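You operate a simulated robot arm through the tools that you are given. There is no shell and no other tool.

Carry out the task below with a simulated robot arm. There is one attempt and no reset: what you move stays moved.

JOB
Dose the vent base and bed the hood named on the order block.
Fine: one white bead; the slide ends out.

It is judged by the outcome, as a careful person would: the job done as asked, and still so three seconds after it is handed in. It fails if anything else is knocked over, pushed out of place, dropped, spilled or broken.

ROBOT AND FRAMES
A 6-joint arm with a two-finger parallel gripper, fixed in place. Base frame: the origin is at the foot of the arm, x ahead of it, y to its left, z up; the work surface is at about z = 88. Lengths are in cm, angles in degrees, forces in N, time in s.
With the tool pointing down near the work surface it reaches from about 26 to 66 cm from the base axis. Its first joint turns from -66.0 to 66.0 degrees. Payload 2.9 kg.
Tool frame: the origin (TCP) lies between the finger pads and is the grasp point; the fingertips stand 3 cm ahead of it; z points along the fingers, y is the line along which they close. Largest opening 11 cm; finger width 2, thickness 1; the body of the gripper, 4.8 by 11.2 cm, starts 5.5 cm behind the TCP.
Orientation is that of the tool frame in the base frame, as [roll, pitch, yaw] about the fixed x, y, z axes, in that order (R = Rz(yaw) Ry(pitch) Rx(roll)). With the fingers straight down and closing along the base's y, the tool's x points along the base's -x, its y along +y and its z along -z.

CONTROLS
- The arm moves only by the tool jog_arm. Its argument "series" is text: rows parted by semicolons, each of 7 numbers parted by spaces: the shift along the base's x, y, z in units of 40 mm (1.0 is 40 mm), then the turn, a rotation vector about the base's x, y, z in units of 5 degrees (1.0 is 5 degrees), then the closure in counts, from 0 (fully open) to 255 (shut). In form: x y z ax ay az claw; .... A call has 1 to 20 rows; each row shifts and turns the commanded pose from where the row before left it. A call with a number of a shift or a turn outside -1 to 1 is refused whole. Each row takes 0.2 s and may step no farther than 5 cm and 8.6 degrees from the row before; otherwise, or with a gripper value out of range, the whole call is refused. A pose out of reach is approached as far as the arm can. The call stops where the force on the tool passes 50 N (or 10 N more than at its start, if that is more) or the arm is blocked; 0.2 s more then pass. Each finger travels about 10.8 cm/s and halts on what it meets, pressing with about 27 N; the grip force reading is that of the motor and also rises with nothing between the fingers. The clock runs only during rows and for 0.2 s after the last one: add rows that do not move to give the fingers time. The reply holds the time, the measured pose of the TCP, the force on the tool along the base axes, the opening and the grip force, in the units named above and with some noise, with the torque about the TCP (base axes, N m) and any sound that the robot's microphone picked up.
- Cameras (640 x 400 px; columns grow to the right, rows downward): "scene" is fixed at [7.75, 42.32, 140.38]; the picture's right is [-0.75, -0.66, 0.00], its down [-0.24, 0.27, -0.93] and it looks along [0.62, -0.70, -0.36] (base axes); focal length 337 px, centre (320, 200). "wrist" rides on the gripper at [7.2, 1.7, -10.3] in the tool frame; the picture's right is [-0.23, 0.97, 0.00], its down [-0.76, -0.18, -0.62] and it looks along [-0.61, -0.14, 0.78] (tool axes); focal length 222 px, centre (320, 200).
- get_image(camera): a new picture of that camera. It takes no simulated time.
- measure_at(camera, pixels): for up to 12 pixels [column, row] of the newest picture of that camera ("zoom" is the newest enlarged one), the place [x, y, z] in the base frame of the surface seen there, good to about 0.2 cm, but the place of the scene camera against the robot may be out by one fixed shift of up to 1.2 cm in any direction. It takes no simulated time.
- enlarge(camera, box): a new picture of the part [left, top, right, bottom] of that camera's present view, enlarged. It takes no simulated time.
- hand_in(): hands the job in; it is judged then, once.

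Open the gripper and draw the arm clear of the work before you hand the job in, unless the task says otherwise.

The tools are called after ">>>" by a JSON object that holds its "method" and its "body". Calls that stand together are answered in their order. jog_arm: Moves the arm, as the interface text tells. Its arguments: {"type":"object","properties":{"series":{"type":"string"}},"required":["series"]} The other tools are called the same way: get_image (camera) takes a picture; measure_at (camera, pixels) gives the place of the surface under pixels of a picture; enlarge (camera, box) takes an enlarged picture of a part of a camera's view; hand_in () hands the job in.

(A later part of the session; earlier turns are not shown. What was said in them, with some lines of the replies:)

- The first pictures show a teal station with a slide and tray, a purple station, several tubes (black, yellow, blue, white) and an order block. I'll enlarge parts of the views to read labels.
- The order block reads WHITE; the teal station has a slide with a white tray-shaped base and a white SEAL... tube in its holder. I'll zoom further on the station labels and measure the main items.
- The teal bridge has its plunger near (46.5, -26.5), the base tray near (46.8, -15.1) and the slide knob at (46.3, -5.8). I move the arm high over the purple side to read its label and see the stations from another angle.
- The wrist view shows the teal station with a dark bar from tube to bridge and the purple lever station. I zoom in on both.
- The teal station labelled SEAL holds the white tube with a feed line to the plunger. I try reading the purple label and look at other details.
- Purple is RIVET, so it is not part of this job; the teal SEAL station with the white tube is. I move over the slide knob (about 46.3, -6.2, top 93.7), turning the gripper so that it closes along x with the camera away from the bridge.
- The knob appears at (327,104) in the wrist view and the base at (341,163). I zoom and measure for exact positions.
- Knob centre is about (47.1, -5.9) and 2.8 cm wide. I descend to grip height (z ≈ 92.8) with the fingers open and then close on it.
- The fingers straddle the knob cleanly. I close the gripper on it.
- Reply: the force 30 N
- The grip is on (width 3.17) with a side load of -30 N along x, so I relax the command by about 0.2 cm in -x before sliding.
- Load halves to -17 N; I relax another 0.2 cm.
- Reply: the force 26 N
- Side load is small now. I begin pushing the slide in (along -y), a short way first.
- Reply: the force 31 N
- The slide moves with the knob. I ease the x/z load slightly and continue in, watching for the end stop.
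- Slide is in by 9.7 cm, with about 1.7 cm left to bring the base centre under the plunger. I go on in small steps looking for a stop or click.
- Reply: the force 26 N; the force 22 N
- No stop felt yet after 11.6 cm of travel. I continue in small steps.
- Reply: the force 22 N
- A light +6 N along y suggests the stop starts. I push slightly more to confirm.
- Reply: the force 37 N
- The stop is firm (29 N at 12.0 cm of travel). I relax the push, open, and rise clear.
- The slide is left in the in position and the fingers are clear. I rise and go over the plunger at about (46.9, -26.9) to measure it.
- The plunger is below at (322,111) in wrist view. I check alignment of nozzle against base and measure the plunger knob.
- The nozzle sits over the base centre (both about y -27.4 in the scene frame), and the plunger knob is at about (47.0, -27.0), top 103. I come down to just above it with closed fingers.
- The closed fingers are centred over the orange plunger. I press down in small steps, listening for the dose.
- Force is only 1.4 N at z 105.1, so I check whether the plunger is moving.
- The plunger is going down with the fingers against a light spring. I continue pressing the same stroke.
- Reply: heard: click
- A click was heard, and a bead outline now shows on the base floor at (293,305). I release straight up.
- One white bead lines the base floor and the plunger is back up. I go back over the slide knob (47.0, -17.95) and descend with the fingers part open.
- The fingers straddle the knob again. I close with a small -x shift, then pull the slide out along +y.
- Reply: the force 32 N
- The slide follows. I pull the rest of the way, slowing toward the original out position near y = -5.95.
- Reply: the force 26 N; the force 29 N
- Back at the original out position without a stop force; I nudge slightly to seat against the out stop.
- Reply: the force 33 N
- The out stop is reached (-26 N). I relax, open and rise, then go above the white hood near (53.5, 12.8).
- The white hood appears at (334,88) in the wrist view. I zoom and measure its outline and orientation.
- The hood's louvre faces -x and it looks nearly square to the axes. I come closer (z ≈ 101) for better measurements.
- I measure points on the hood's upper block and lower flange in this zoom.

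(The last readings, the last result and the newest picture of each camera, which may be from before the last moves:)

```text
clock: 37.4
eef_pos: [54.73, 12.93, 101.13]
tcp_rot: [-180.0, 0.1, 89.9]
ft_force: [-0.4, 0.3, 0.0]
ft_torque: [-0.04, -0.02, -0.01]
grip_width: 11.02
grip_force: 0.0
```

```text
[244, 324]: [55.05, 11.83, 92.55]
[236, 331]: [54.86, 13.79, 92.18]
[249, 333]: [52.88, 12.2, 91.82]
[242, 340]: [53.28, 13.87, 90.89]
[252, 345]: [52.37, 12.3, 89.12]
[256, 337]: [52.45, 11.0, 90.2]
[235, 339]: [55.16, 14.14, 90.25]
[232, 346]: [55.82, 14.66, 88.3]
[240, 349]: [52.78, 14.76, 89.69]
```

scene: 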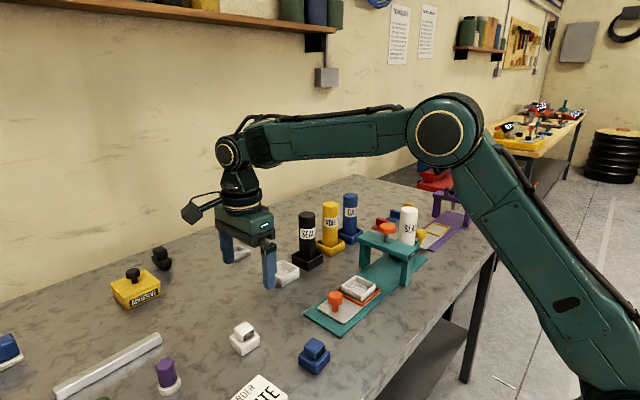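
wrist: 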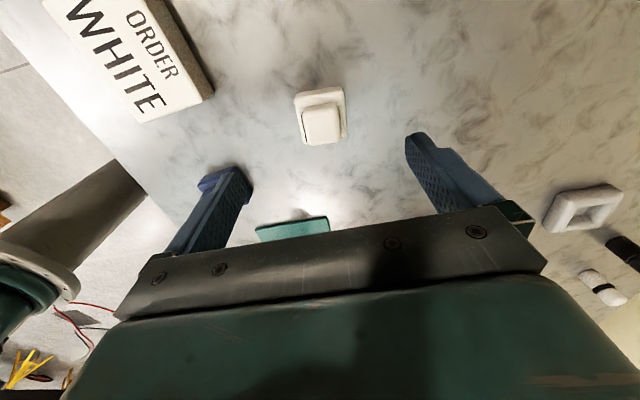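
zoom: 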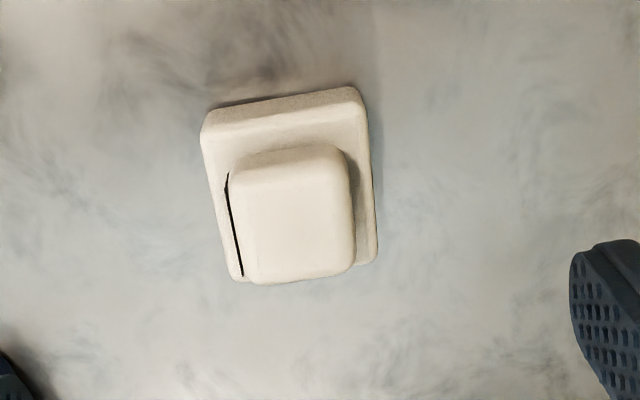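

Edge analysis suggests the hood is turned a few degrees clockwise. I zoom in tighter to get its exact yaw and centre.

>>> {"method": "enlarge", "body": {"camera": "wrist", "box": [285, 78, 357, 154]}}

```text
5.26 times, centred on (321, 116) of wrist
```

zoom: 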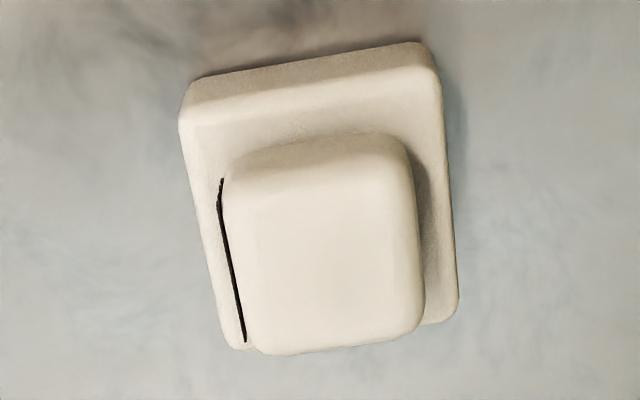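

Hood yaw is about -4.3°, upper block about 2.9 cm wide centred at (55.1, 13.05), flange top z 90.3, top 92.5. I turn the gripper to match and descend so the tips sit just above the flange.

>>> {"method": "jog_arm", "body": {"series": "0.09 0.03 -0.6 0 0 -0.86 0; 0 0 -0.6 0 0 0 0; 0 0 -0.5 0 0 0 0; 0 0 -0.17 0 0 0 0; 0 0 0 0 0 0 0; 0 0 0 0 0 0 0"}}

>>> {"method": "get_image", "body": {"camera": "wrist"}}

>>> {"method": "enlarge", "body": {"camera": "scene", "box": [190, 270, 310, 370]}}

```text
clock: 38.8
eef_pos: [55.23, 13.12, 93.6]
tcp_rot: [179.9, 0.1, 85.7]
ft_force: [0.5, 0.4, -0.4]
ft_torque: [-0.05, 0.03, -0.02]
grip_width: 11.0
grip_force: 0.1
```

```text
taken
```

wrist: 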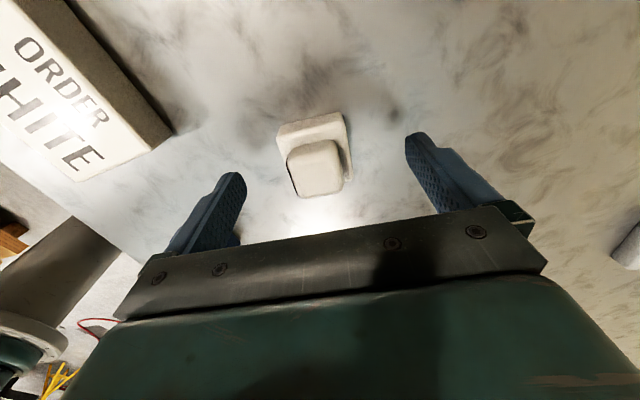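

```text
4.00 times, centred on (250, 320) of scene
```

zoom: 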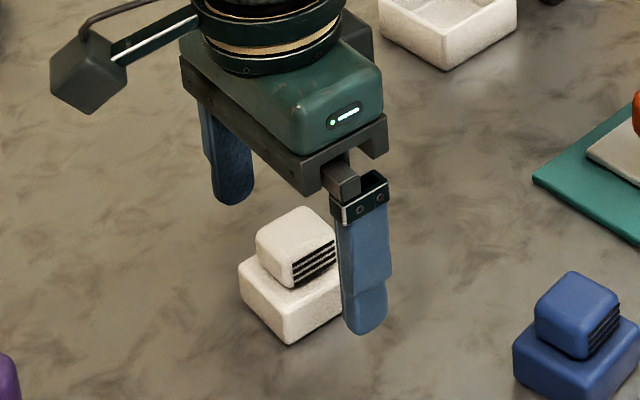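

The fingers are either side of the hood's upper block. I close on it.

>>> {"method": "jog_arm", "body": {"series": "0 0 0 0 0 0 150; 0 0 0 0 0 0 255; 0 0 0 0 0 0 255; 0 0 0 0 0 0 255; 0 0 0 0 0 0 255"}}

>>> {"method": "get_image", "body": {"camera": "wrist"}}

>>> {"method": "enlarge", "body": {"camera": "scene", "box": [190, 270, 310, 370]}}

```text
clock: 40.0
eef_pos: [55.17, 12.99, 93.5]
tcp_rot: [179.9, 0.0, 85.7]
ft_force: [0.4, -0.7, 1.2]
ft_torque: [0.02, 0.0, 0.01]
grip_width: 3.11
grip_force: 27.2
```

```text
taken
```

wrist: 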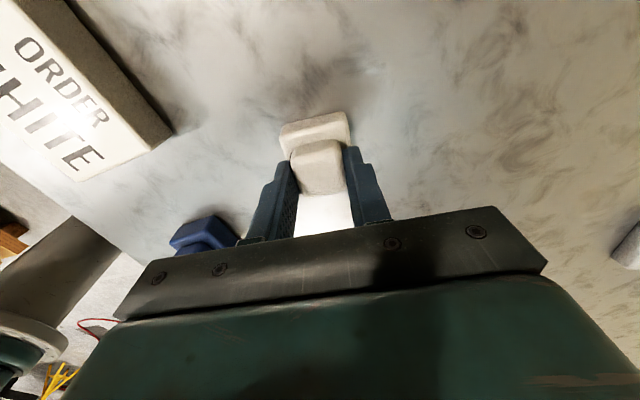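

```text
4.00 times, centred on (250, 320) of scene
```

zoom: 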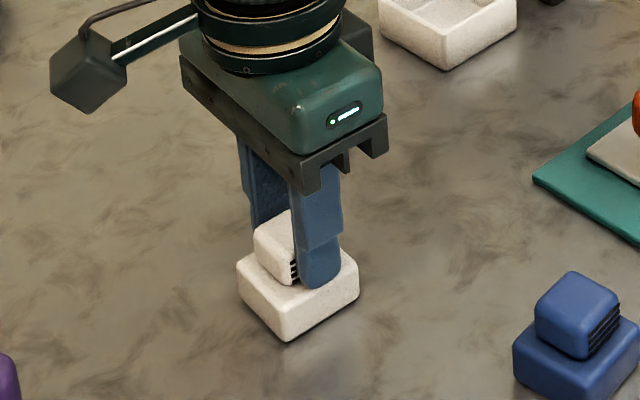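

The hood is held (width 3.11, 27 N). I lift it and check it hangs level.

>>> {"method": "jog_arm", "body": {"series": "0 0 0.3 0 0 0 255; 0 0 0.7 0 0 0 255; 0 0 0.9 0 0 0 255; 0 0 0.9 0 0 0 255; 0 0 0 0 0 0 255"}}

>>> {"method": "get_image", "body": {"camera": "wrist"}}

>>> {"method": "enlarge", "body": {"camera": "scene", "box": [190, 230, 310, 350]}}

```text
clock: 41.2
eef_pos: [55.18, 12.95, 105.0]
tcp_rot: [179.9, 0.2, 85.8]
ft_force: [0.5, -0.5, -0.3]
ft_torque: [0.0, -0.03, 0.01]
grip_width: 0.0
grip_force: 27.4
```

```text
taken
```

wrist: 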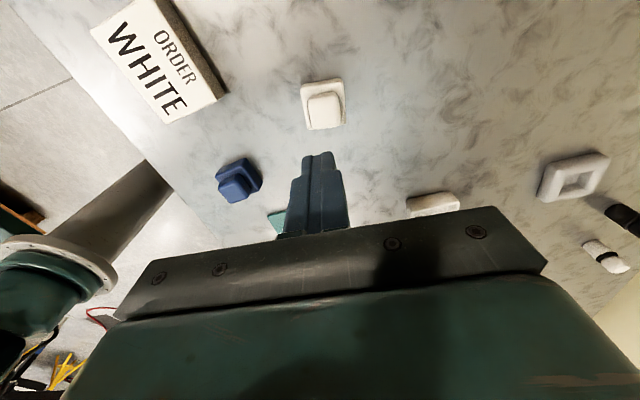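

```text
3.33 times, centred on (250, 290) of scene
```

zoom: 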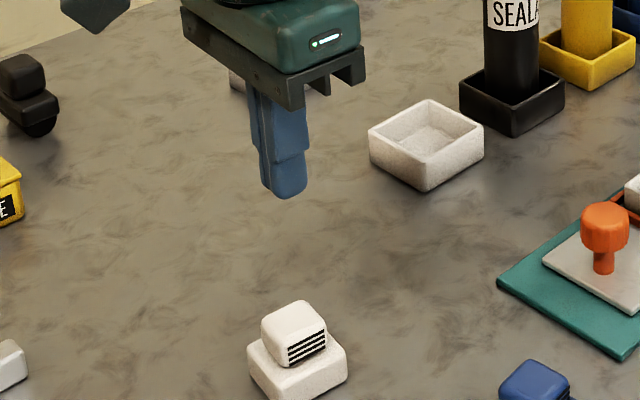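

The grip slipped off at the start of the lift: width is 0 and the hood still stands upright at (323,105), unmoved. I open, and take a closer look before a lower grip and a slow lift.

>>> {"method": "jog_arm", "body": {"series": "0 0 -0.3 0 0 0 0; 0 0 -0.3 0 0 0 0; 0 0 0 0 0 0 0; 0 0 0 0 0 0 0; 0 0 0 0 0 0 0"}}

>>> {"method": "get_image", "body": {"camera": "wrist"}}

>>> {"method": "enlarge", "body": {"camera": "wrist", "box": [285, 70, 365, 150]}}

>>> {"method": "enlarge", "body": {"camera": "scene", "box": [215, 310, 275, 365]}}

```text
clock: 42.4
eef_pos: [55.23, 13.02, 102.32]
tcp_rot: [179.9, 0.1, 85.7]
ft_force: [-0.1, 0.0, 0.9]
ft_torque: [0.0, 0.01, -0.01]
grip_width: 10.99
grip_force: 0.1
```

```text
taken
```

wrist: 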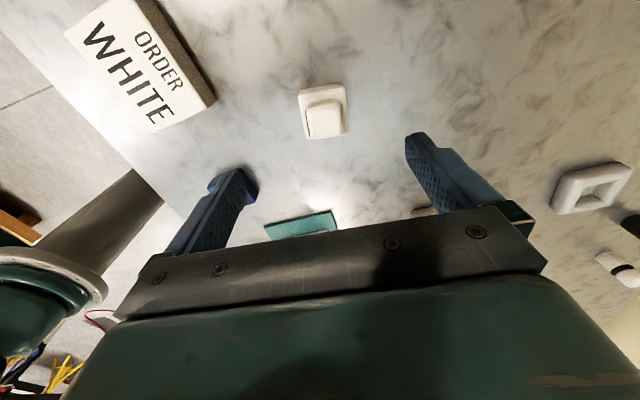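

```text
5.00 times, centred on (325, 110) of wrist
```

zoom: 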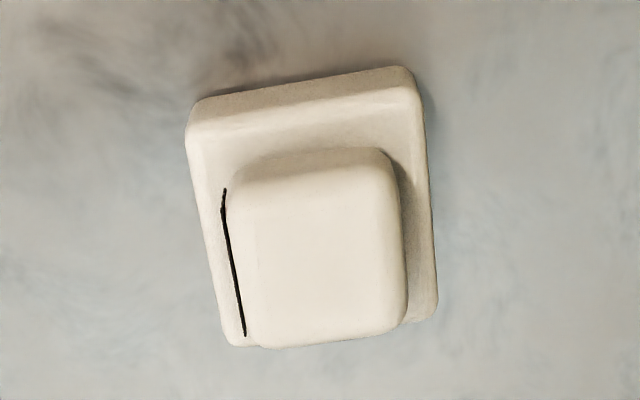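

```text
7.27 times, centred on (245, 338) of scene
```

zoom: 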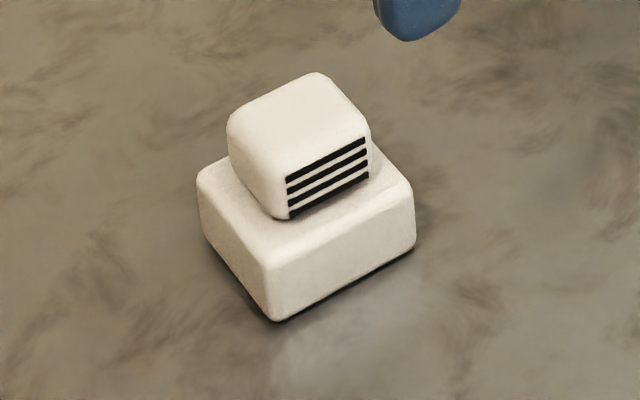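

The hood shifted slightly. I sample points along its faces in the scene zoom to fix its current yaw.

>>> {"method": "measure_at", "body": {"camera": "zoom", "pixels": [[280, 285], [310, 268], [340, 252], [370, 236], [400, 220], [210, 215], [222, 235], [235, 255], [248, 275], [255, 285], [300, 90], [320, 110]]}}

>>> {"method": "measure_at", "body": {"camera": "wrist", "pixels": [[304, 91], [312, 90], [320, 89], [328, 87], [336, 86], [341, 85], [346, 96], [347, 105], [348, 114], [348, 122], [325, 118], [325, 125]]}}

```text
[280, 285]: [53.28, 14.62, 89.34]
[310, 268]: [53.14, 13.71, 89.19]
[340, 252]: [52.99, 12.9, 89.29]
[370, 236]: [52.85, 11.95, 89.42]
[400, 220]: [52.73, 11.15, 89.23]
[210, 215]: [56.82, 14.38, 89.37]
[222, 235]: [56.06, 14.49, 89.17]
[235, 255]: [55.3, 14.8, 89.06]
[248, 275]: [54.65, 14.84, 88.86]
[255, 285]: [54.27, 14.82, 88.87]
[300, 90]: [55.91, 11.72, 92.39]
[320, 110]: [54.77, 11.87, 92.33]
```

```text
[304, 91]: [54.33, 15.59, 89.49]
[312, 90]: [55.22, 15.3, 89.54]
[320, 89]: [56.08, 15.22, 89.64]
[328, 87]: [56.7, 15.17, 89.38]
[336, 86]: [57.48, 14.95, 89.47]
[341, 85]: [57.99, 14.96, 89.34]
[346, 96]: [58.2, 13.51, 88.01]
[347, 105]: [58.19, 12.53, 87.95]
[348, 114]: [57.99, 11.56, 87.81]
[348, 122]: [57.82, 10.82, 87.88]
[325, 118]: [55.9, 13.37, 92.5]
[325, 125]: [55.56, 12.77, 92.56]
```

The hood now sits with upper block at about (55.87, 13.1), yaw about -9.2°. I re-align the gripper and come down until just above the flange.

>>> {"method": "jog_arm", "body": {"series": "0.16 0.02 -0.6 0 0 -0.98 0; 0 0 -0.7 0 0 0 0; 0 0 -0.6 0 0 0 0; 0 0 -0.25 0 0 0 0; 0 0 0 0 0 0 0; 0 0 0 0 0 0 0"}}

>>> {"method": "get_image", "body": {"camera": "wrist"}}

>>> {"method": "enlarge", "body": {"camera": "wrist", "box": [260, 90, 380, 210]}}

```text
clock: 43.8
eef_pos: [56.0, 13.16, 93.65]
tcp_rot: [179.8, 0.2, 80.7]
ft_force: [0.2, -0.2, 0.7]
ft_torque: [0.0, -0.03, -0.01]
grip_width: 11.03
grip_force: 0.0
```

```text
taken
```

wrist: 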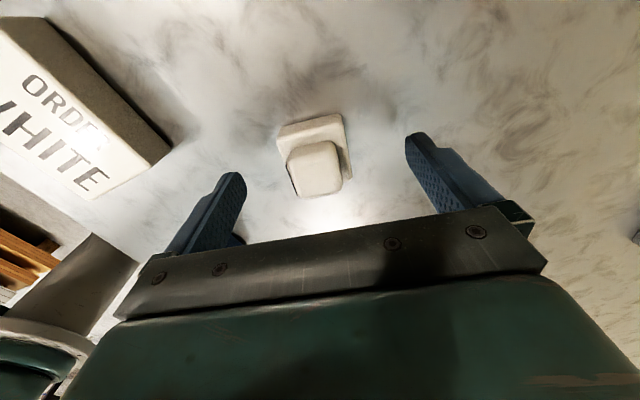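

```text
3.33 times, centred on (320, 150) of wrist
```

zoom: 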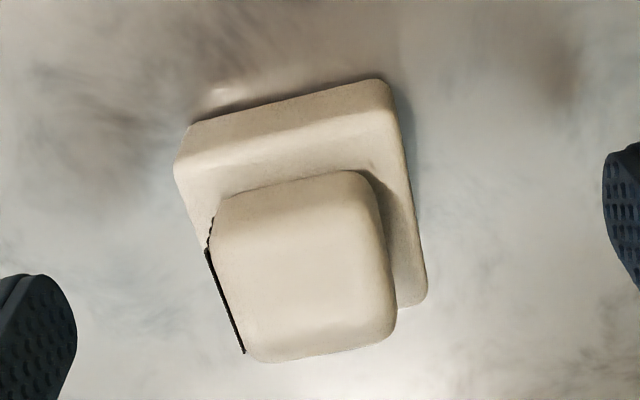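

Gripper and hood are now parallel; the block is 0.15 cm to -x of centre. I correct, lower slightly, then close at this height.

>>> {"method": "jog_arm", "body": {"series": "-0.033 0.03 -0.03 0 0 0 0; 0 0 -0.03 0 0 0 0; 0 0 0 0 0 0 0; 0 0 0 0 0 0 0"}}

```text
clock: 44.8
eef_pos: [55.74, 13.1, 93.4]
tcp_rot: [180.0, 0.1, 80.8]
ft_force: [-0.4, -0.3, 0.6]
ft_torque: [0.0, 0.0, 0.0]
grip_width: 10.99
grip_force: 0.1
```

No contact yet. I narrow the fingers to about 3.8 cm over the flange and step down to feel its top.

>>> {"method": "jog_arm", "body": {"series": "0 0 0 0 0 0 167; 0 0 0 0 0 0 167; 0 0 0 0 0 0 167; 0 0 -0.02 0 0 0 167; 0 0 -0.02 0 0 0 167; 0 0 0 0 0 0 167"}}

```text
clock: 46.2
eef_pos: [55.72, 13.23, 93.53]
tcp_rot: [179.9, 0.1, 80.8]
ft_force: [-1.5, 0.0, 9.0]
ft_torque: [0.0, 0.16, 0.0]
grip_width: 3.86
grip_force: 0.1
```

Tips touch the flange (9 N). I ease up a hair, close fully, and lift slowly by 1 cm to test.

>>> {"method": "jog_arm", "body": {"series": "0 0 0.02 0 0 0 167; 0 0 0 0 0 0 255; 0 0 0 0 0 0 255; 0 0 0 0 0 0 255; 0 0 0 0 0 0 255; 0 0 0.02 0 0 0 255; 0 0 0.03 0 0 0 255; 0 0 0.05 0 0 0 255; 0 0 0.05 0 0 0 255; 0 0 0.05 0 0 0 255; 0 0 0 0 0 0 255"}}

>>> {"method": "enlarge", "body": {"camera": "scene", "box": [200, 270, 300, 370]}}

```text
clock: 48.6
eef_pos: [55.72, 13.26, 94.24]
tcp_rot: [179.9, 0.2, 80.7]
ft_force: [-0.6, 0.1, -1.2]
ft_torque: [0.0, 0.03, -0.03]
grip_width: 3.1
grip_force: 27.0
```

```text
4.00 times, centred on (250, 320) of scene
```

zoom: 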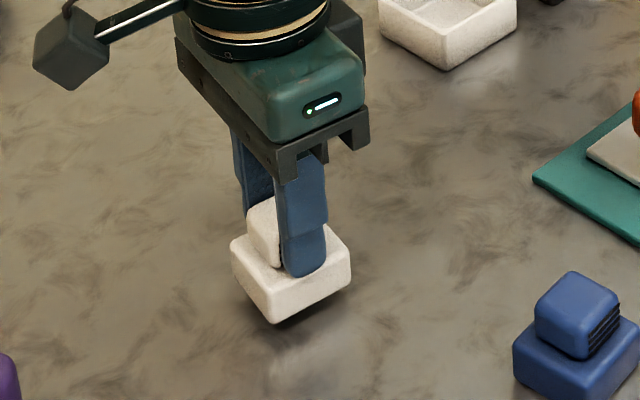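

The hood lifts with the gripper this time. I keep lifting gently to a clear height.

>>> {"method": "jog_arm", "body": {"series": "0 0 0.06 0 0 0 255; 0 0 0.08 0 0 0 255; 0 0 0.1 0 0 0 255; 0 0 0.1 0 0 0 255; 0 0 0.12 0 0 0 255; 0 0 0.12 0 0 0 255; 0 0 0.14 0 0 0 255; 0 0 0.16 0 0 0 255; 0 0 0.18 0 0 0 255; 0 0 0.18 0 0 0 255; 0 0 0.18 0 0 0 255; 0 0 0.16 0 0 0 255; 0 0 0.14 0 0 0 255; 0 0 0.12 0 0 0 255; 0 0 0.08 0 0 0 255; 0 0 0.04 0 0 0 255; 0 0 0 0 0 0 255"}}

>>> {"method": "get_image", "body": {"camera": "wrist"}}

>>> {"method": "enlarge", "body": {"camera": "scene", "box": [190, 230, 310, 350]}}

```text
clock: 52.2
eef_pos: [55.57, 13.24, 102.14]
tcp_rot: [179.9, 0.0, 80.8]
ft_force: [0.0, -0.4, -0.8]
ft_torque: [0.0, 0.0, 0.01]
grip_width: 3.1
grip_force: 26.4
```

```text
taken
```

wrist: 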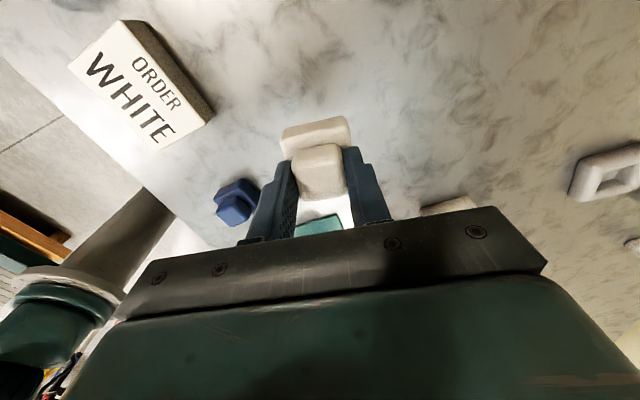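

```text
3.33 times, centred on (250, 290) of scene
```

zoom: 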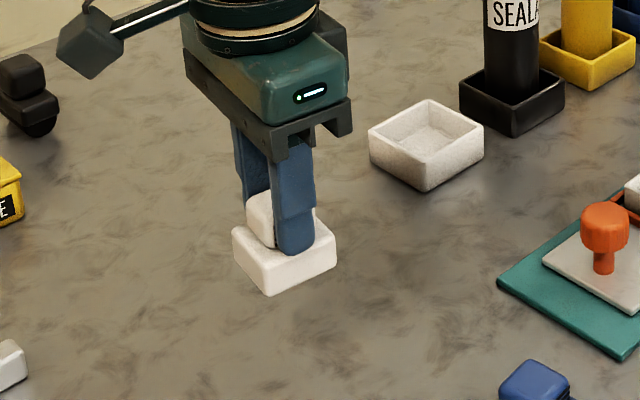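

The hood is held level so far. I zoom on the held hood to check tilt and offset within the fingers.

>>> {"method": "enlarge", "body": {"camera": "wrist", "box": [260, 100, 380, 230]}}

>>> {"method": "enlarge", "body": {"camera": "scene", "box": [225, 280, 275, 325]}}

```text
3.08 times, centred on (320, 165) of wrist
```

zoom: 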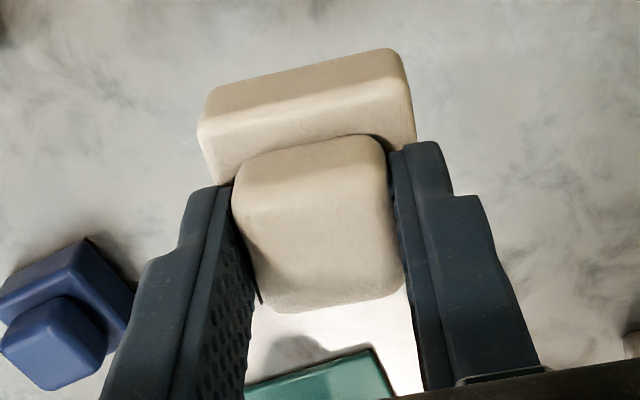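

```text
8.89 times, centred on (250, 302) of scene
```

zoom: 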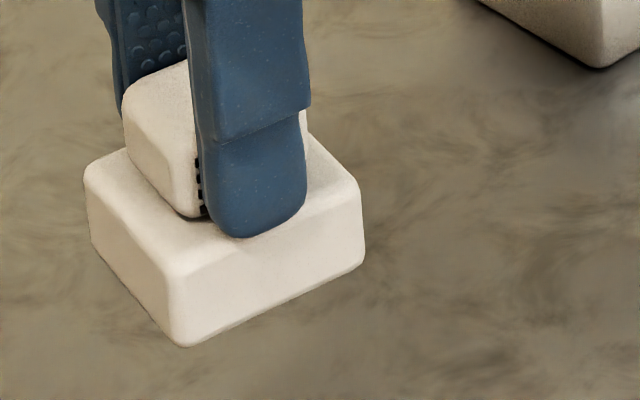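

No significant tilt by edge comparison. I measure the held hood's flange edges and the base's rim in the scene camera so that both are in one frame.

>>> {"method": "measure_at", "body": {"camera": "zoom", "pixels": [[95, 200], [115, 225], [140, 255], [160, 280], [185, 300], [220, 285], [260, 270], [300, 252], [350, 230], [110, 160], [180, 250], [345, 185]]}}

>>> {"method": "enlarge", "body": {"camera": "scene", "box": [330, 265, 390, 315]}}

```text
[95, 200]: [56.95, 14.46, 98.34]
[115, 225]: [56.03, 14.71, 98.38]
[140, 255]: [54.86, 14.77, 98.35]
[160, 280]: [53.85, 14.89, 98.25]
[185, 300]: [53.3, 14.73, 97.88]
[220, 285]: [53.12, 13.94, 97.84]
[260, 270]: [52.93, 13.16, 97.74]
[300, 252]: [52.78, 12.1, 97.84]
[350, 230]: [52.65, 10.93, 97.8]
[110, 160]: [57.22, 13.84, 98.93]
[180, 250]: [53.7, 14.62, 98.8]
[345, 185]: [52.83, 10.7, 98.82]
```

```text
8.00 times, centred on (360, 290) of scene
```

zoom: 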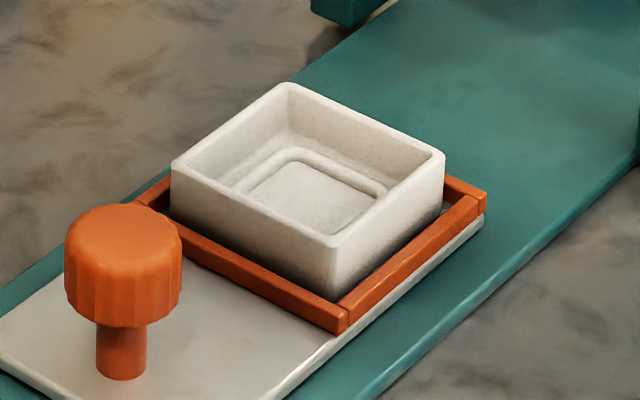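

Now I measure the base rim and cavity corners in this zoom.

>>> {"method": "measure_at", "body": {"camera": "zoom", "pixels": [[173, 168], [285, 86], [442, 157], [335, 243], [190, 168], [288, 98], [427, 158], [335, 230], [200, 195], [300, 245], [360, 255], [420, 205]]}}

>>> {"method": "measure_at", "body": {"camera": "zoom", "pixels": [[225, 125], [237, 128], [365, 118], [360, 128], [250, 205], [258, 195], [390, 200], [380, 195], [310, 190], [122, 218], [300, 165], [300, 230]]}}

```text
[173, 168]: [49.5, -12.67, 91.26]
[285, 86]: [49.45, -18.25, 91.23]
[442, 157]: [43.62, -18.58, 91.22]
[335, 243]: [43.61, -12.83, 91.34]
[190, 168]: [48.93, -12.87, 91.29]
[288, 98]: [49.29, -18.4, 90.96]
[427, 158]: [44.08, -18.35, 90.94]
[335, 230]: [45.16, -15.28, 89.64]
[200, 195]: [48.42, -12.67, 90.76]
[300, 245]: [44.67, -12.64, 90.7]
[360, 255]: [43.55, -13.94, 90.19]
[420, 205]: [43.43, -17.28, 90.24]
```

```text
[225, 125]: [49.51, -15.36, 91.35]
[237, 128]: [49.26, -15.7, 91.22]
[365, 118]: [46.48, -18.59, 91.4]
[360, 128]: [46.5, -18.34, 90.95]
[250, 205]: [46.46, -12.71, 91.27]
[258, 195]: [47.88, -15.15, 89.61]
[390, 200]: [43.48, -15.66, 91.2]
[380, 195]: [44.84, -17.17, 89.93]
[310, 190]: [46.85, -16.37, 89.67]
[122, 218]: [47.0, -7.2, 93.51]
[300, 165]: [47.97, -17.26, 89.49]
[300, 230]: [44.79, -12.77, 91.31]
```

Base centre is (47.05, -15.3) in robot frame, outer 6.0 with cavity about 5.1; the hood's lower part is about 4.4 and offset about -0.33 in y from the TCP. I carry it gently over the base, straightening yaw to 90°.

>>> {"method": "jog_arm", "body": {"series": "-0.029 -0.094 0 0 0 0.025 255; -0.072 -0.235 0 0 0 0.062 255; -0.114 -0.376 0 0 0 0.1 255; -0.143 -0.47 0 0 0 0.124 255; -0.143 -0.47 0 0 0 0.124 255; -0.143 -0.47 0 0 0 0.124 255; -0.143 -0.47 0 0 0 0.124 255; -0.143 -0.47 0 0 0 0.124 255; -0.143 -0.47 0 0 0 0.124 255; -0.143 -0.47 0 0 0 0.124 255; -0.143 -0.47 0 0 0 0.124 255; -0.143 -0.47 0 0 0 0.124 255; -0.143 -0.47 0 0 0 0.124 255; -0.143 -0.47 0 0 0 0.124 255; -0.143 -0.47 0 0 0 0.124 255; -0.114 -0.376 0 0 0 0.1 255; -0.072 -0.235 0 0 0 0.062 255; -0.029 -0.094 0 0 0 0.025 255; 0 0 0 0 0 0 255; 0 0 0 0 0 0 255"}}

>>> {"method": "get_image", "body": {"camera": "wrist"}}

>>> {"method": "enlarge", "body": {"camera": "scene", "box": [320, 225, 400, 320]}}

```text
clock: 56.4
eef_pos: [47.29, -14.99, 102.04]
tcp_rot: [179.9, 0.1, 90.0]
ft_force: [-0.5, 0.7, -0.2]
ft_torque: [0.04, 0.0, 0.01]
grip_width: 3.11
grip_force: 27.9
```

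```text
taken
```

wrist: 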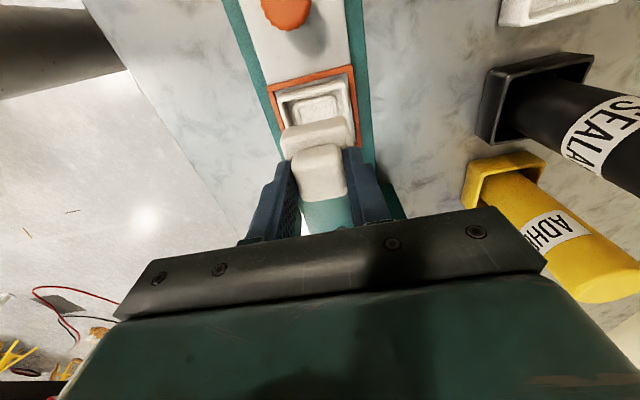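

```text
4.21 times, centred on (360, 272) of scene
```

zoom: 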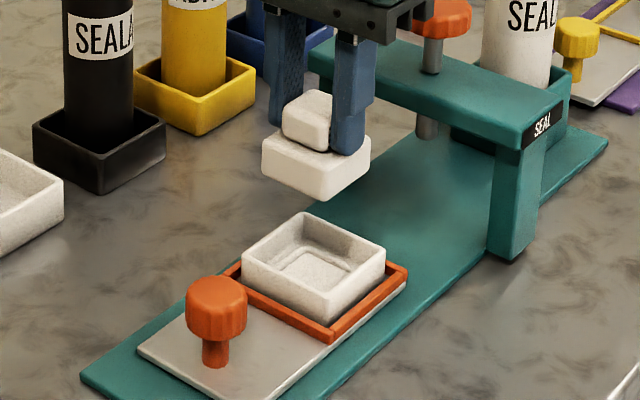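

The hood is above the base. I measure its faces in the scene frame to compare directly with the base.

>>> {"method": "enlarge", "body": {"camera": "scene", "box": [338, 240, 378, 275]}}

```text
11.43 times, centred on (358, 258) of scene
```

zoom: 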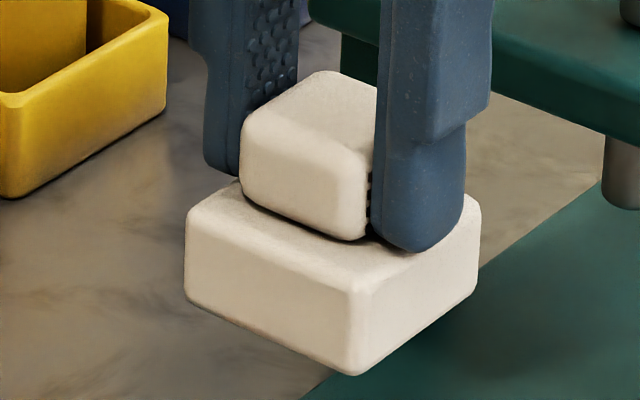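

>>> {"method": "measure_at", "body": {"camera": "zoom", "pixels": [[200, 255], [240, 275], [280, 300], [320, 325], [338, 330], [188, 250], [365, 335], [390, 320], [420, 300], [450, 275], [470, 255], [478, 245]]}}

```text
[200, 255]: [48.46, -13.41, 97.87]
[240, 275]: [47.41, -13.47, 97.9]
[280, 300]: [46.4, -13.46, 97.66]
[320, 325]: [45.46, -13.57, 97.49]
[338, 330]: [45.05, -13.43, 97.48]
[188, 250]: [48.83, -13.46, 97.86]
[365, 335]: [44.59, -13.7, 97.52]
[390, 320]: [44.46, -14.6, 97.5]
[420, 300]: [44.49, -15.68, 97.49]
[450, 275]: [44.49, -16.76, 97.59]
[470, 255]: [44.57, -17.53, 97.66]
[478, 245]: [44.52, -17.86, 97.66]
```

Hood centre is (46.74, -15.71) and base (46.5, -15.65) in the same frame, yaw within 0.5°. I correct by -0.24 in x and lower to just above the rim.

>>> {"method": "jog_arm", "body": {"series": "-0.03 0.006 -0.03 0 0 0 255; -0.03 0.006 -0.08 0 0 0 255; 0 0 -0.12 0 0 0 255; 0 0 -0.16 0 0 0 255; 0 0 -0.18 0 0 0 255; 0 0 -0.18 0 0 0 255; 0 0 -0.16 0 0 0 255; 0 0 -0.12 0 0 0 255; 0 0 -0.06 0 0 0 255; 0 0 -0.03 0 0 0 255; 0 0 0 0 0 0 255; 0 0 0 0 0 0 255"}}

>>> {"method": "enlarge", "body": {"camera": "scene", "box": [330, 255, 390, 315]}}

>>> {"method": "get_image", "body": {"camera": "wrist"}}

```text
clock: 59.0
eef_pos: [46.85, -14.91, 97.53]
tcp_rot: [179.8, 0.1, 90.2]
ft_force: [-0.9, 0.2, -0.6]
ft_torque: [-0.04, 0.02, -0.03]
grip_width: 3.11
grip_force: 27.0
```

```text
6.67 times, centred on (360, 285) of scene
```

zoom: 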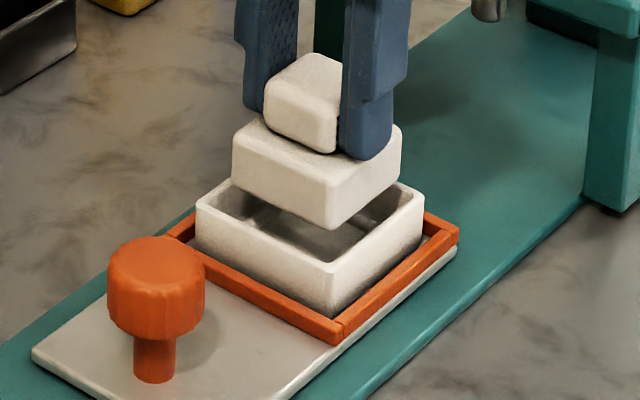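

```text
taken
```

wrist: 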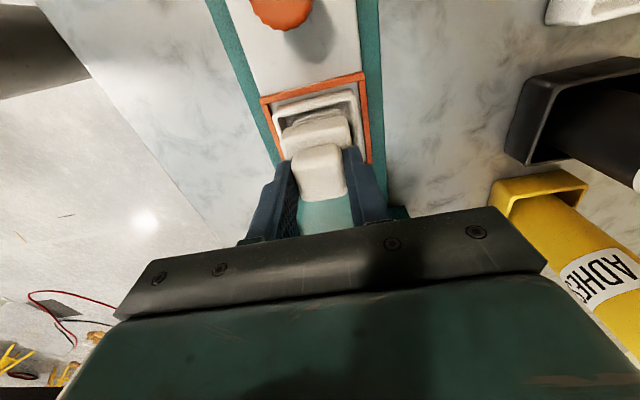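

The hood is just above the rim. I re-check alignment by measuring hood faces and rim here.

>>> {"method": "measure_at", "body": {"camera": "zoom", "pixels": [[245, 170], [270, 185], [300, 200], [345, 205], [370, 187], [390, 170], [215, 225], [260, 250], [300, 272], [350, 285], [380, 265], [410, 240]]}}

```text
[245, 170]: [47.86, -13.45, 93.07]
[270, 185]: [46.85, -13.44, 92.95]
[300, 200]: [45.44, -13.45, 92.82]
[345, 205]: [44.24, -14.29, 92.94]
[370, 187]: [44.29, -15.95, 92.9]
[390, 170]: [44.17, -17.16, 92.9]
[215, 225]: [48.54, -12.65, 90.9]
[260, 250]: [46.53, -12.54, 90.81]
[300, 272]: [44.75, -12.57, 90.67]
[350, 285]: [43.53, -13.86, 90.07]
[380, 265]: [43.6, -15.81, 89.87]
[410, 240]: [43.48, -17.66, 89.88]
```

Gaps are 0.86 (y) and 0.69 (x) against an ideal 0.75; I trim by +0.1 y and +0.05 x and lower slowly into the cavity.

>>> {"method": "jog_arm", "body": {"series": "0.012 0.025 -0.03 0 0 0 255; 0 0 -0.05 0 0 0 255; 0 0 -0.06 0 0 0 255; 0 0 -0.06 0 0 0 255; 0 0 -0.06 0 0 0 255; 0 0 -0.06 0 0 0 255; 0 0 -0.06 0 0 0 255; 0 0 -0.04 0 0 0 255; 0 0 0 0 0 0 255; 0 0 0 0 0 0 255"}}

>>> {"method": "enlarge", "body": {"camera": "scene", "box": [330, 255, 390, 315]}}

```text
clock: 61.2
eef_pos: [47.06, -14.67, 95.85]
tcp_rot: [180.0, 0.0, 90.1]
ft_force: [-0.7, -0.2, 0.8]
ft_torque: [-0.03, 0.0, 0.02]
grip_width: 3.11
grip_force: 26.9
```

```text
6.67 times, centred on (360, 285) of scene
```

zoom: 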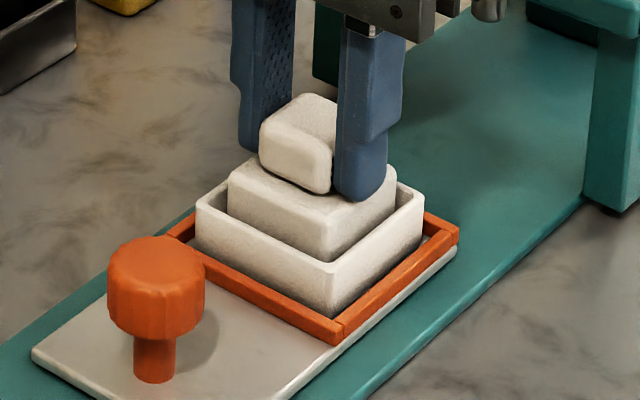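

The hood enters the cavity without force. I continue in fine steps until it seats on the bead.

>>> {"method": "jog_arm", "body": {"series": "0 0 -0.03 0 0 0 255; 0 0 -0.03 0 0 0 255; 0 0 -0.03 0 0 0 255; 0 0 -0.03 0 0 0 255; 0 0 0 0 0 0 255; 0 0 0 0 0 0 255"}}

```text
clock: 62.6
eef_pos: [46.89, -14.64, 95.28]
tcp_rot: [179.9, 0.0, 90.0]
ft_force: [0.4, 0.6, -0.2]
ft_torque: [0.04, 0.0, 0.0]
grip_width: 3.13
grip_force: 26.5
```

>>> {"method": "jog_arm", "body": {"series": "0 0 -0.03 0 0 0 255; 0 0 -0.03 0 0 0 255; 0 0 0 0 0 0 255; 0 0 0 0 0 0 255"}}

>>> {"method": "enlarge", "body": {"camera": "scene", "box": [330, 255, 390, 315]}}

```text
clock: 63.6
eef_pos: [46.95, -14.97, 95.28]
tcp_rot: [179.9, 0.1, 90.2]
ft_force: [-1.4, 0.8, 12.7]
ft_torque: [0.05, 0.15, 0.02]
grip_width: 3.09
grip_force: 27.0
```

```text
6.67 times, centred on (360, 285) of scene
```

zoom: 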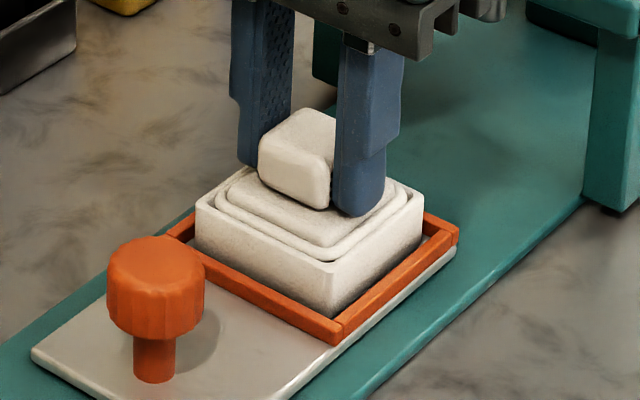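

Contact at 12.7 N; the hood sits inside the cavity all round. I press lightly a little further to bed it into the bead.

>>> {"method": "jog_arm", "body": {"series": "0 0 -0.025 0 0 0 255; 0 0 -0.025 0 0 0 255; 0 0 0 0 0 0 255; 0 0 0 0 0 0 255"}}

>>> {"method": "enlarge", "body": {"camera": "scene", "box": [335, 265, 385, 315]}}

```text
clock: 64.6
eef_pos: [47.1, -14.81, 95.21]
tcp_rot: [179.5, 0.2, 90.1]
ft_force: [-4.0, -1.9, 39.0]
ft_torque: [-0.02, 0.42, 0.01]
grip_width: 3.12
grip_force: 27.2
```

```text
8.00 times, centred on (360, 290) of scene
```

zoom: 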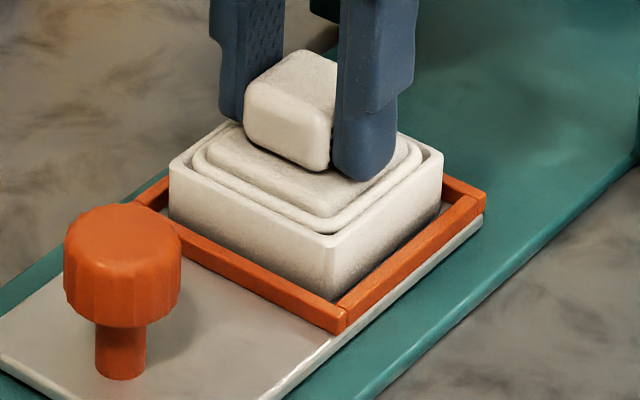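

The hood is bedded (39 N, no further travel, bead squeezed up evenly around it). I relax, open the fingers and rise straight up slowly.

>>> {"method": "jog_arm", "body": {"series": "0 0 0.05 0 0 0 255; 0 0 0.01 0 0 0 255; 0 0 0 0 0 0 200; 0 0 0 0 0 0 120; 0 0 0 0 0 0 60; 0 0 0 0 0 0 60; 0 0 0 0 0 0 60; 0 0 0.1 0 0 0 60; 0 0 0.3 0 0 0 60; 0 0 0.6 0 0 0 60; 0 0 0.9 0 0 0 60; 0 0 0.9 0 0 0 60; 0 0 0.9 0 0 0 60; 0 0 0 0 0 0 60"}}

>>> {"method": "get_image", "body": {"camera": "scene"}}

>>> {"method": "get_image", "body": {"camera": "wrist"}}

>>> {"method": "enlarge", "body": {"camera": "scene", "box": [335, 265, 385, 315]}}

```text
clock: 67.6
eef_pos: [46.83, -14.82, 110.08]
tcp_rot: [179.9, 0.1, 90.1]
ft_force: [-0.2, -0.2, 0.4]
ft_torque: [0.03, 0.01, 0.01]
grip_width: 8.43
grip_force: 0.1
```

```text
taken
```

scene: 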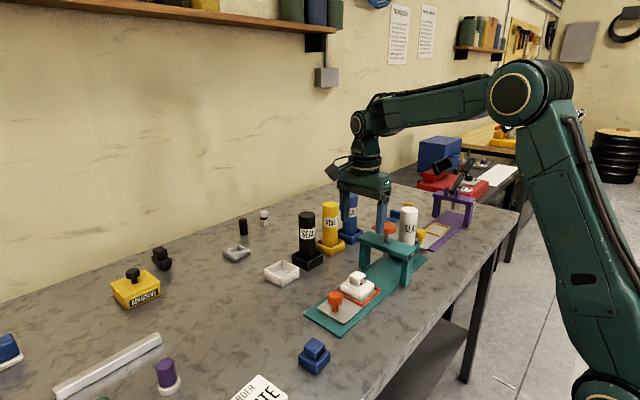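

```text
taken
```

wrist: 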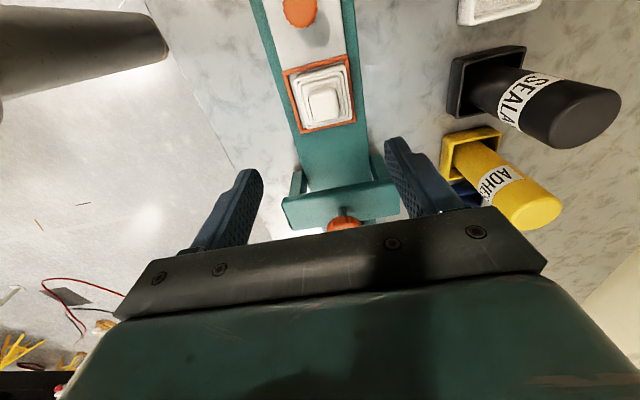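

```text
8.00 times, centred on (360, 290) of scene
```

zoom: 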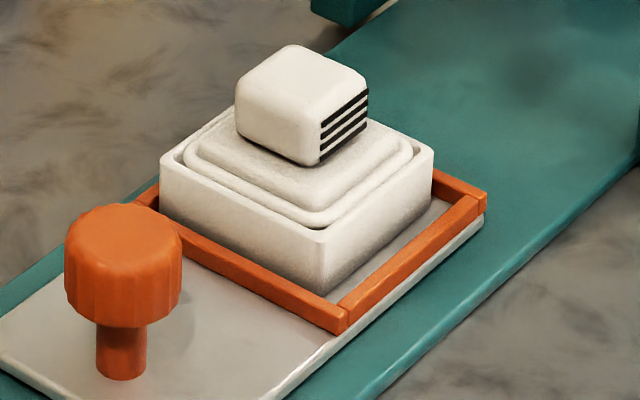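

The hood is in place with the fingers clear; the base shifted slightly within its tray frame. I verify that it sits level and the hood is centred.

>>> {"method": "measure_at", "body": {"camera": "zoom", "pixels": [[166, 160], [318, 236], [428, 155], [300, 60], [300, 90], [210, 150], [310, 205], [395, 150], [280, 175], [122, 218], [175, 190], [320, 260]]}}

>>> {"method": "enlarge", "body": {"camera": "wrist", "box": [270, 40, 370, 150]}}

```text
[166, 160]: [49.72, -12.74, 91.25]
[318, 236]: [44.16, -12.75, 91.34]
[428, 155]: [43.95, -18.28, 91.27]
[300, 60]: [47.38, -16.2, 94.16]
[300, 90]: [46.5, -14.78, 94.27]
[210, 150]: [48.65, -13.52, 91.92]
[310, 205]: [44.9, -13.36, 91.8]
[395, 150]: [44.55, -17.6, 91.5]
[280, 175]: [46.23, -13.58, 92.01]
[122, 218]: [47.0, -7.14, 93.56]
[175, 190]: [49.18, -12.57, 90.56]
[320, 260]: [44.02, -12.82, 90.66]
```

```text
3.64 times, centred on (320, 95) of wrist
```

zoom: 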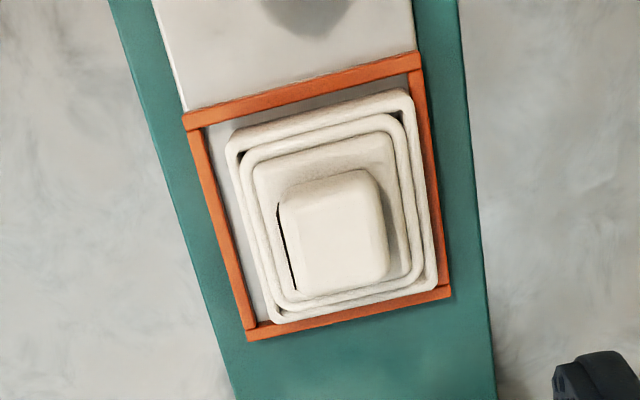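

Everything sits level: rim 91.3, flange about 91.9, hood centred inside with one white bead around it, slide knob still at the out stop. I draw the arm up and away with the gripper open.

>>> {"method": "jog_arm", "body": {"series": "0 0 0.8 0 0 0 30; 0 0 0.9 0 0 0 0; 0 0 0.9 0 0 0 0; -0.4 0.6 0.8 0 0 0 0; -0.4 0.6 0.8 0 0 0 0; -0.4 0.6 0.3 0 0 0 0; -0.4 0.6 0 0 0 0 0; -0.4 0.4 0 0 0 0 0; 0 0 0 0 0 0 0; 0 0 0 0 0 0 0; 0 0 0 0 0 0 0"}}

>>> {"method": "get_image", "body": {"camera": "scene"}}

>>> {"method": "enlarge", "body": {"camera": "scene", "box": [300, 220, 440, 340]}}

```text
clock: 70.0
eef_pos: [38.87, -3.67, 127.92]
tcp_rot: [179.9, 0.1, 90.1]
ft_force: [-0.3, 0.2, 0.5]
ft_torque: [0.01, 0.0, -0.02]
grip_width: 10.98
grip_force: 0.1
```

```text
taken
```

scene: 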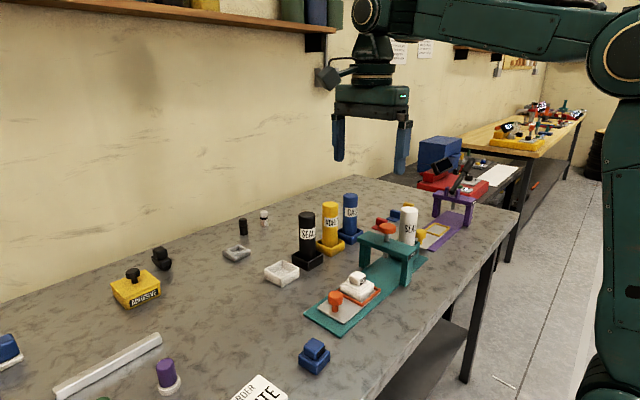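

```text
3.33 times, centred on (370, 280) of scene
```

zoom: 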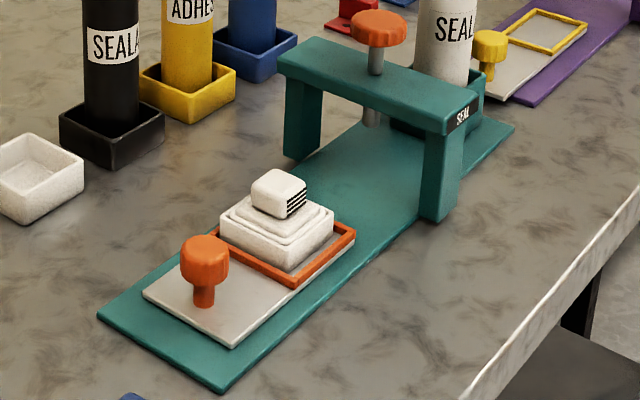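

The final view shows the white hood bedded in the dosed base, the slide fully out, all other items where they were, and the arm clear with the gripper open. I hand the job in.

>>> {"method": "hand_in", "body": {}}

```text
The job is handed in.
```

The vent base has one white bead of sealant and the white hood named on the order block is bedded in it. I've handed the job in; I haven't seen how it was judged.

- **Dosing:** I pushed the slide in to its stop and pressed the plunger once; it clicked. A single white bead showed around the base floor.
- **Slide:** I pulled it back out to its stop, and it was still there in the last picture.
- **Hood:** I pressed it down at about 39 N until it stopped moving. It sits level and centred, with the bead squeezed up around it.

- **First lift slipped:** The hood came out of the grip on the first try. It stayed upright but shifted about 0.7 cm and turned a few degrees. A lower grip and a slower lift held the second time.
- **Base moved in its tray:** When I let go of the hood, the base slid about 0.4 cm inside its tray frame. It's still in the frame and level.

In the last picture nothing else had been knocked over or moved, the gripper was open and the arm was clear of the work.
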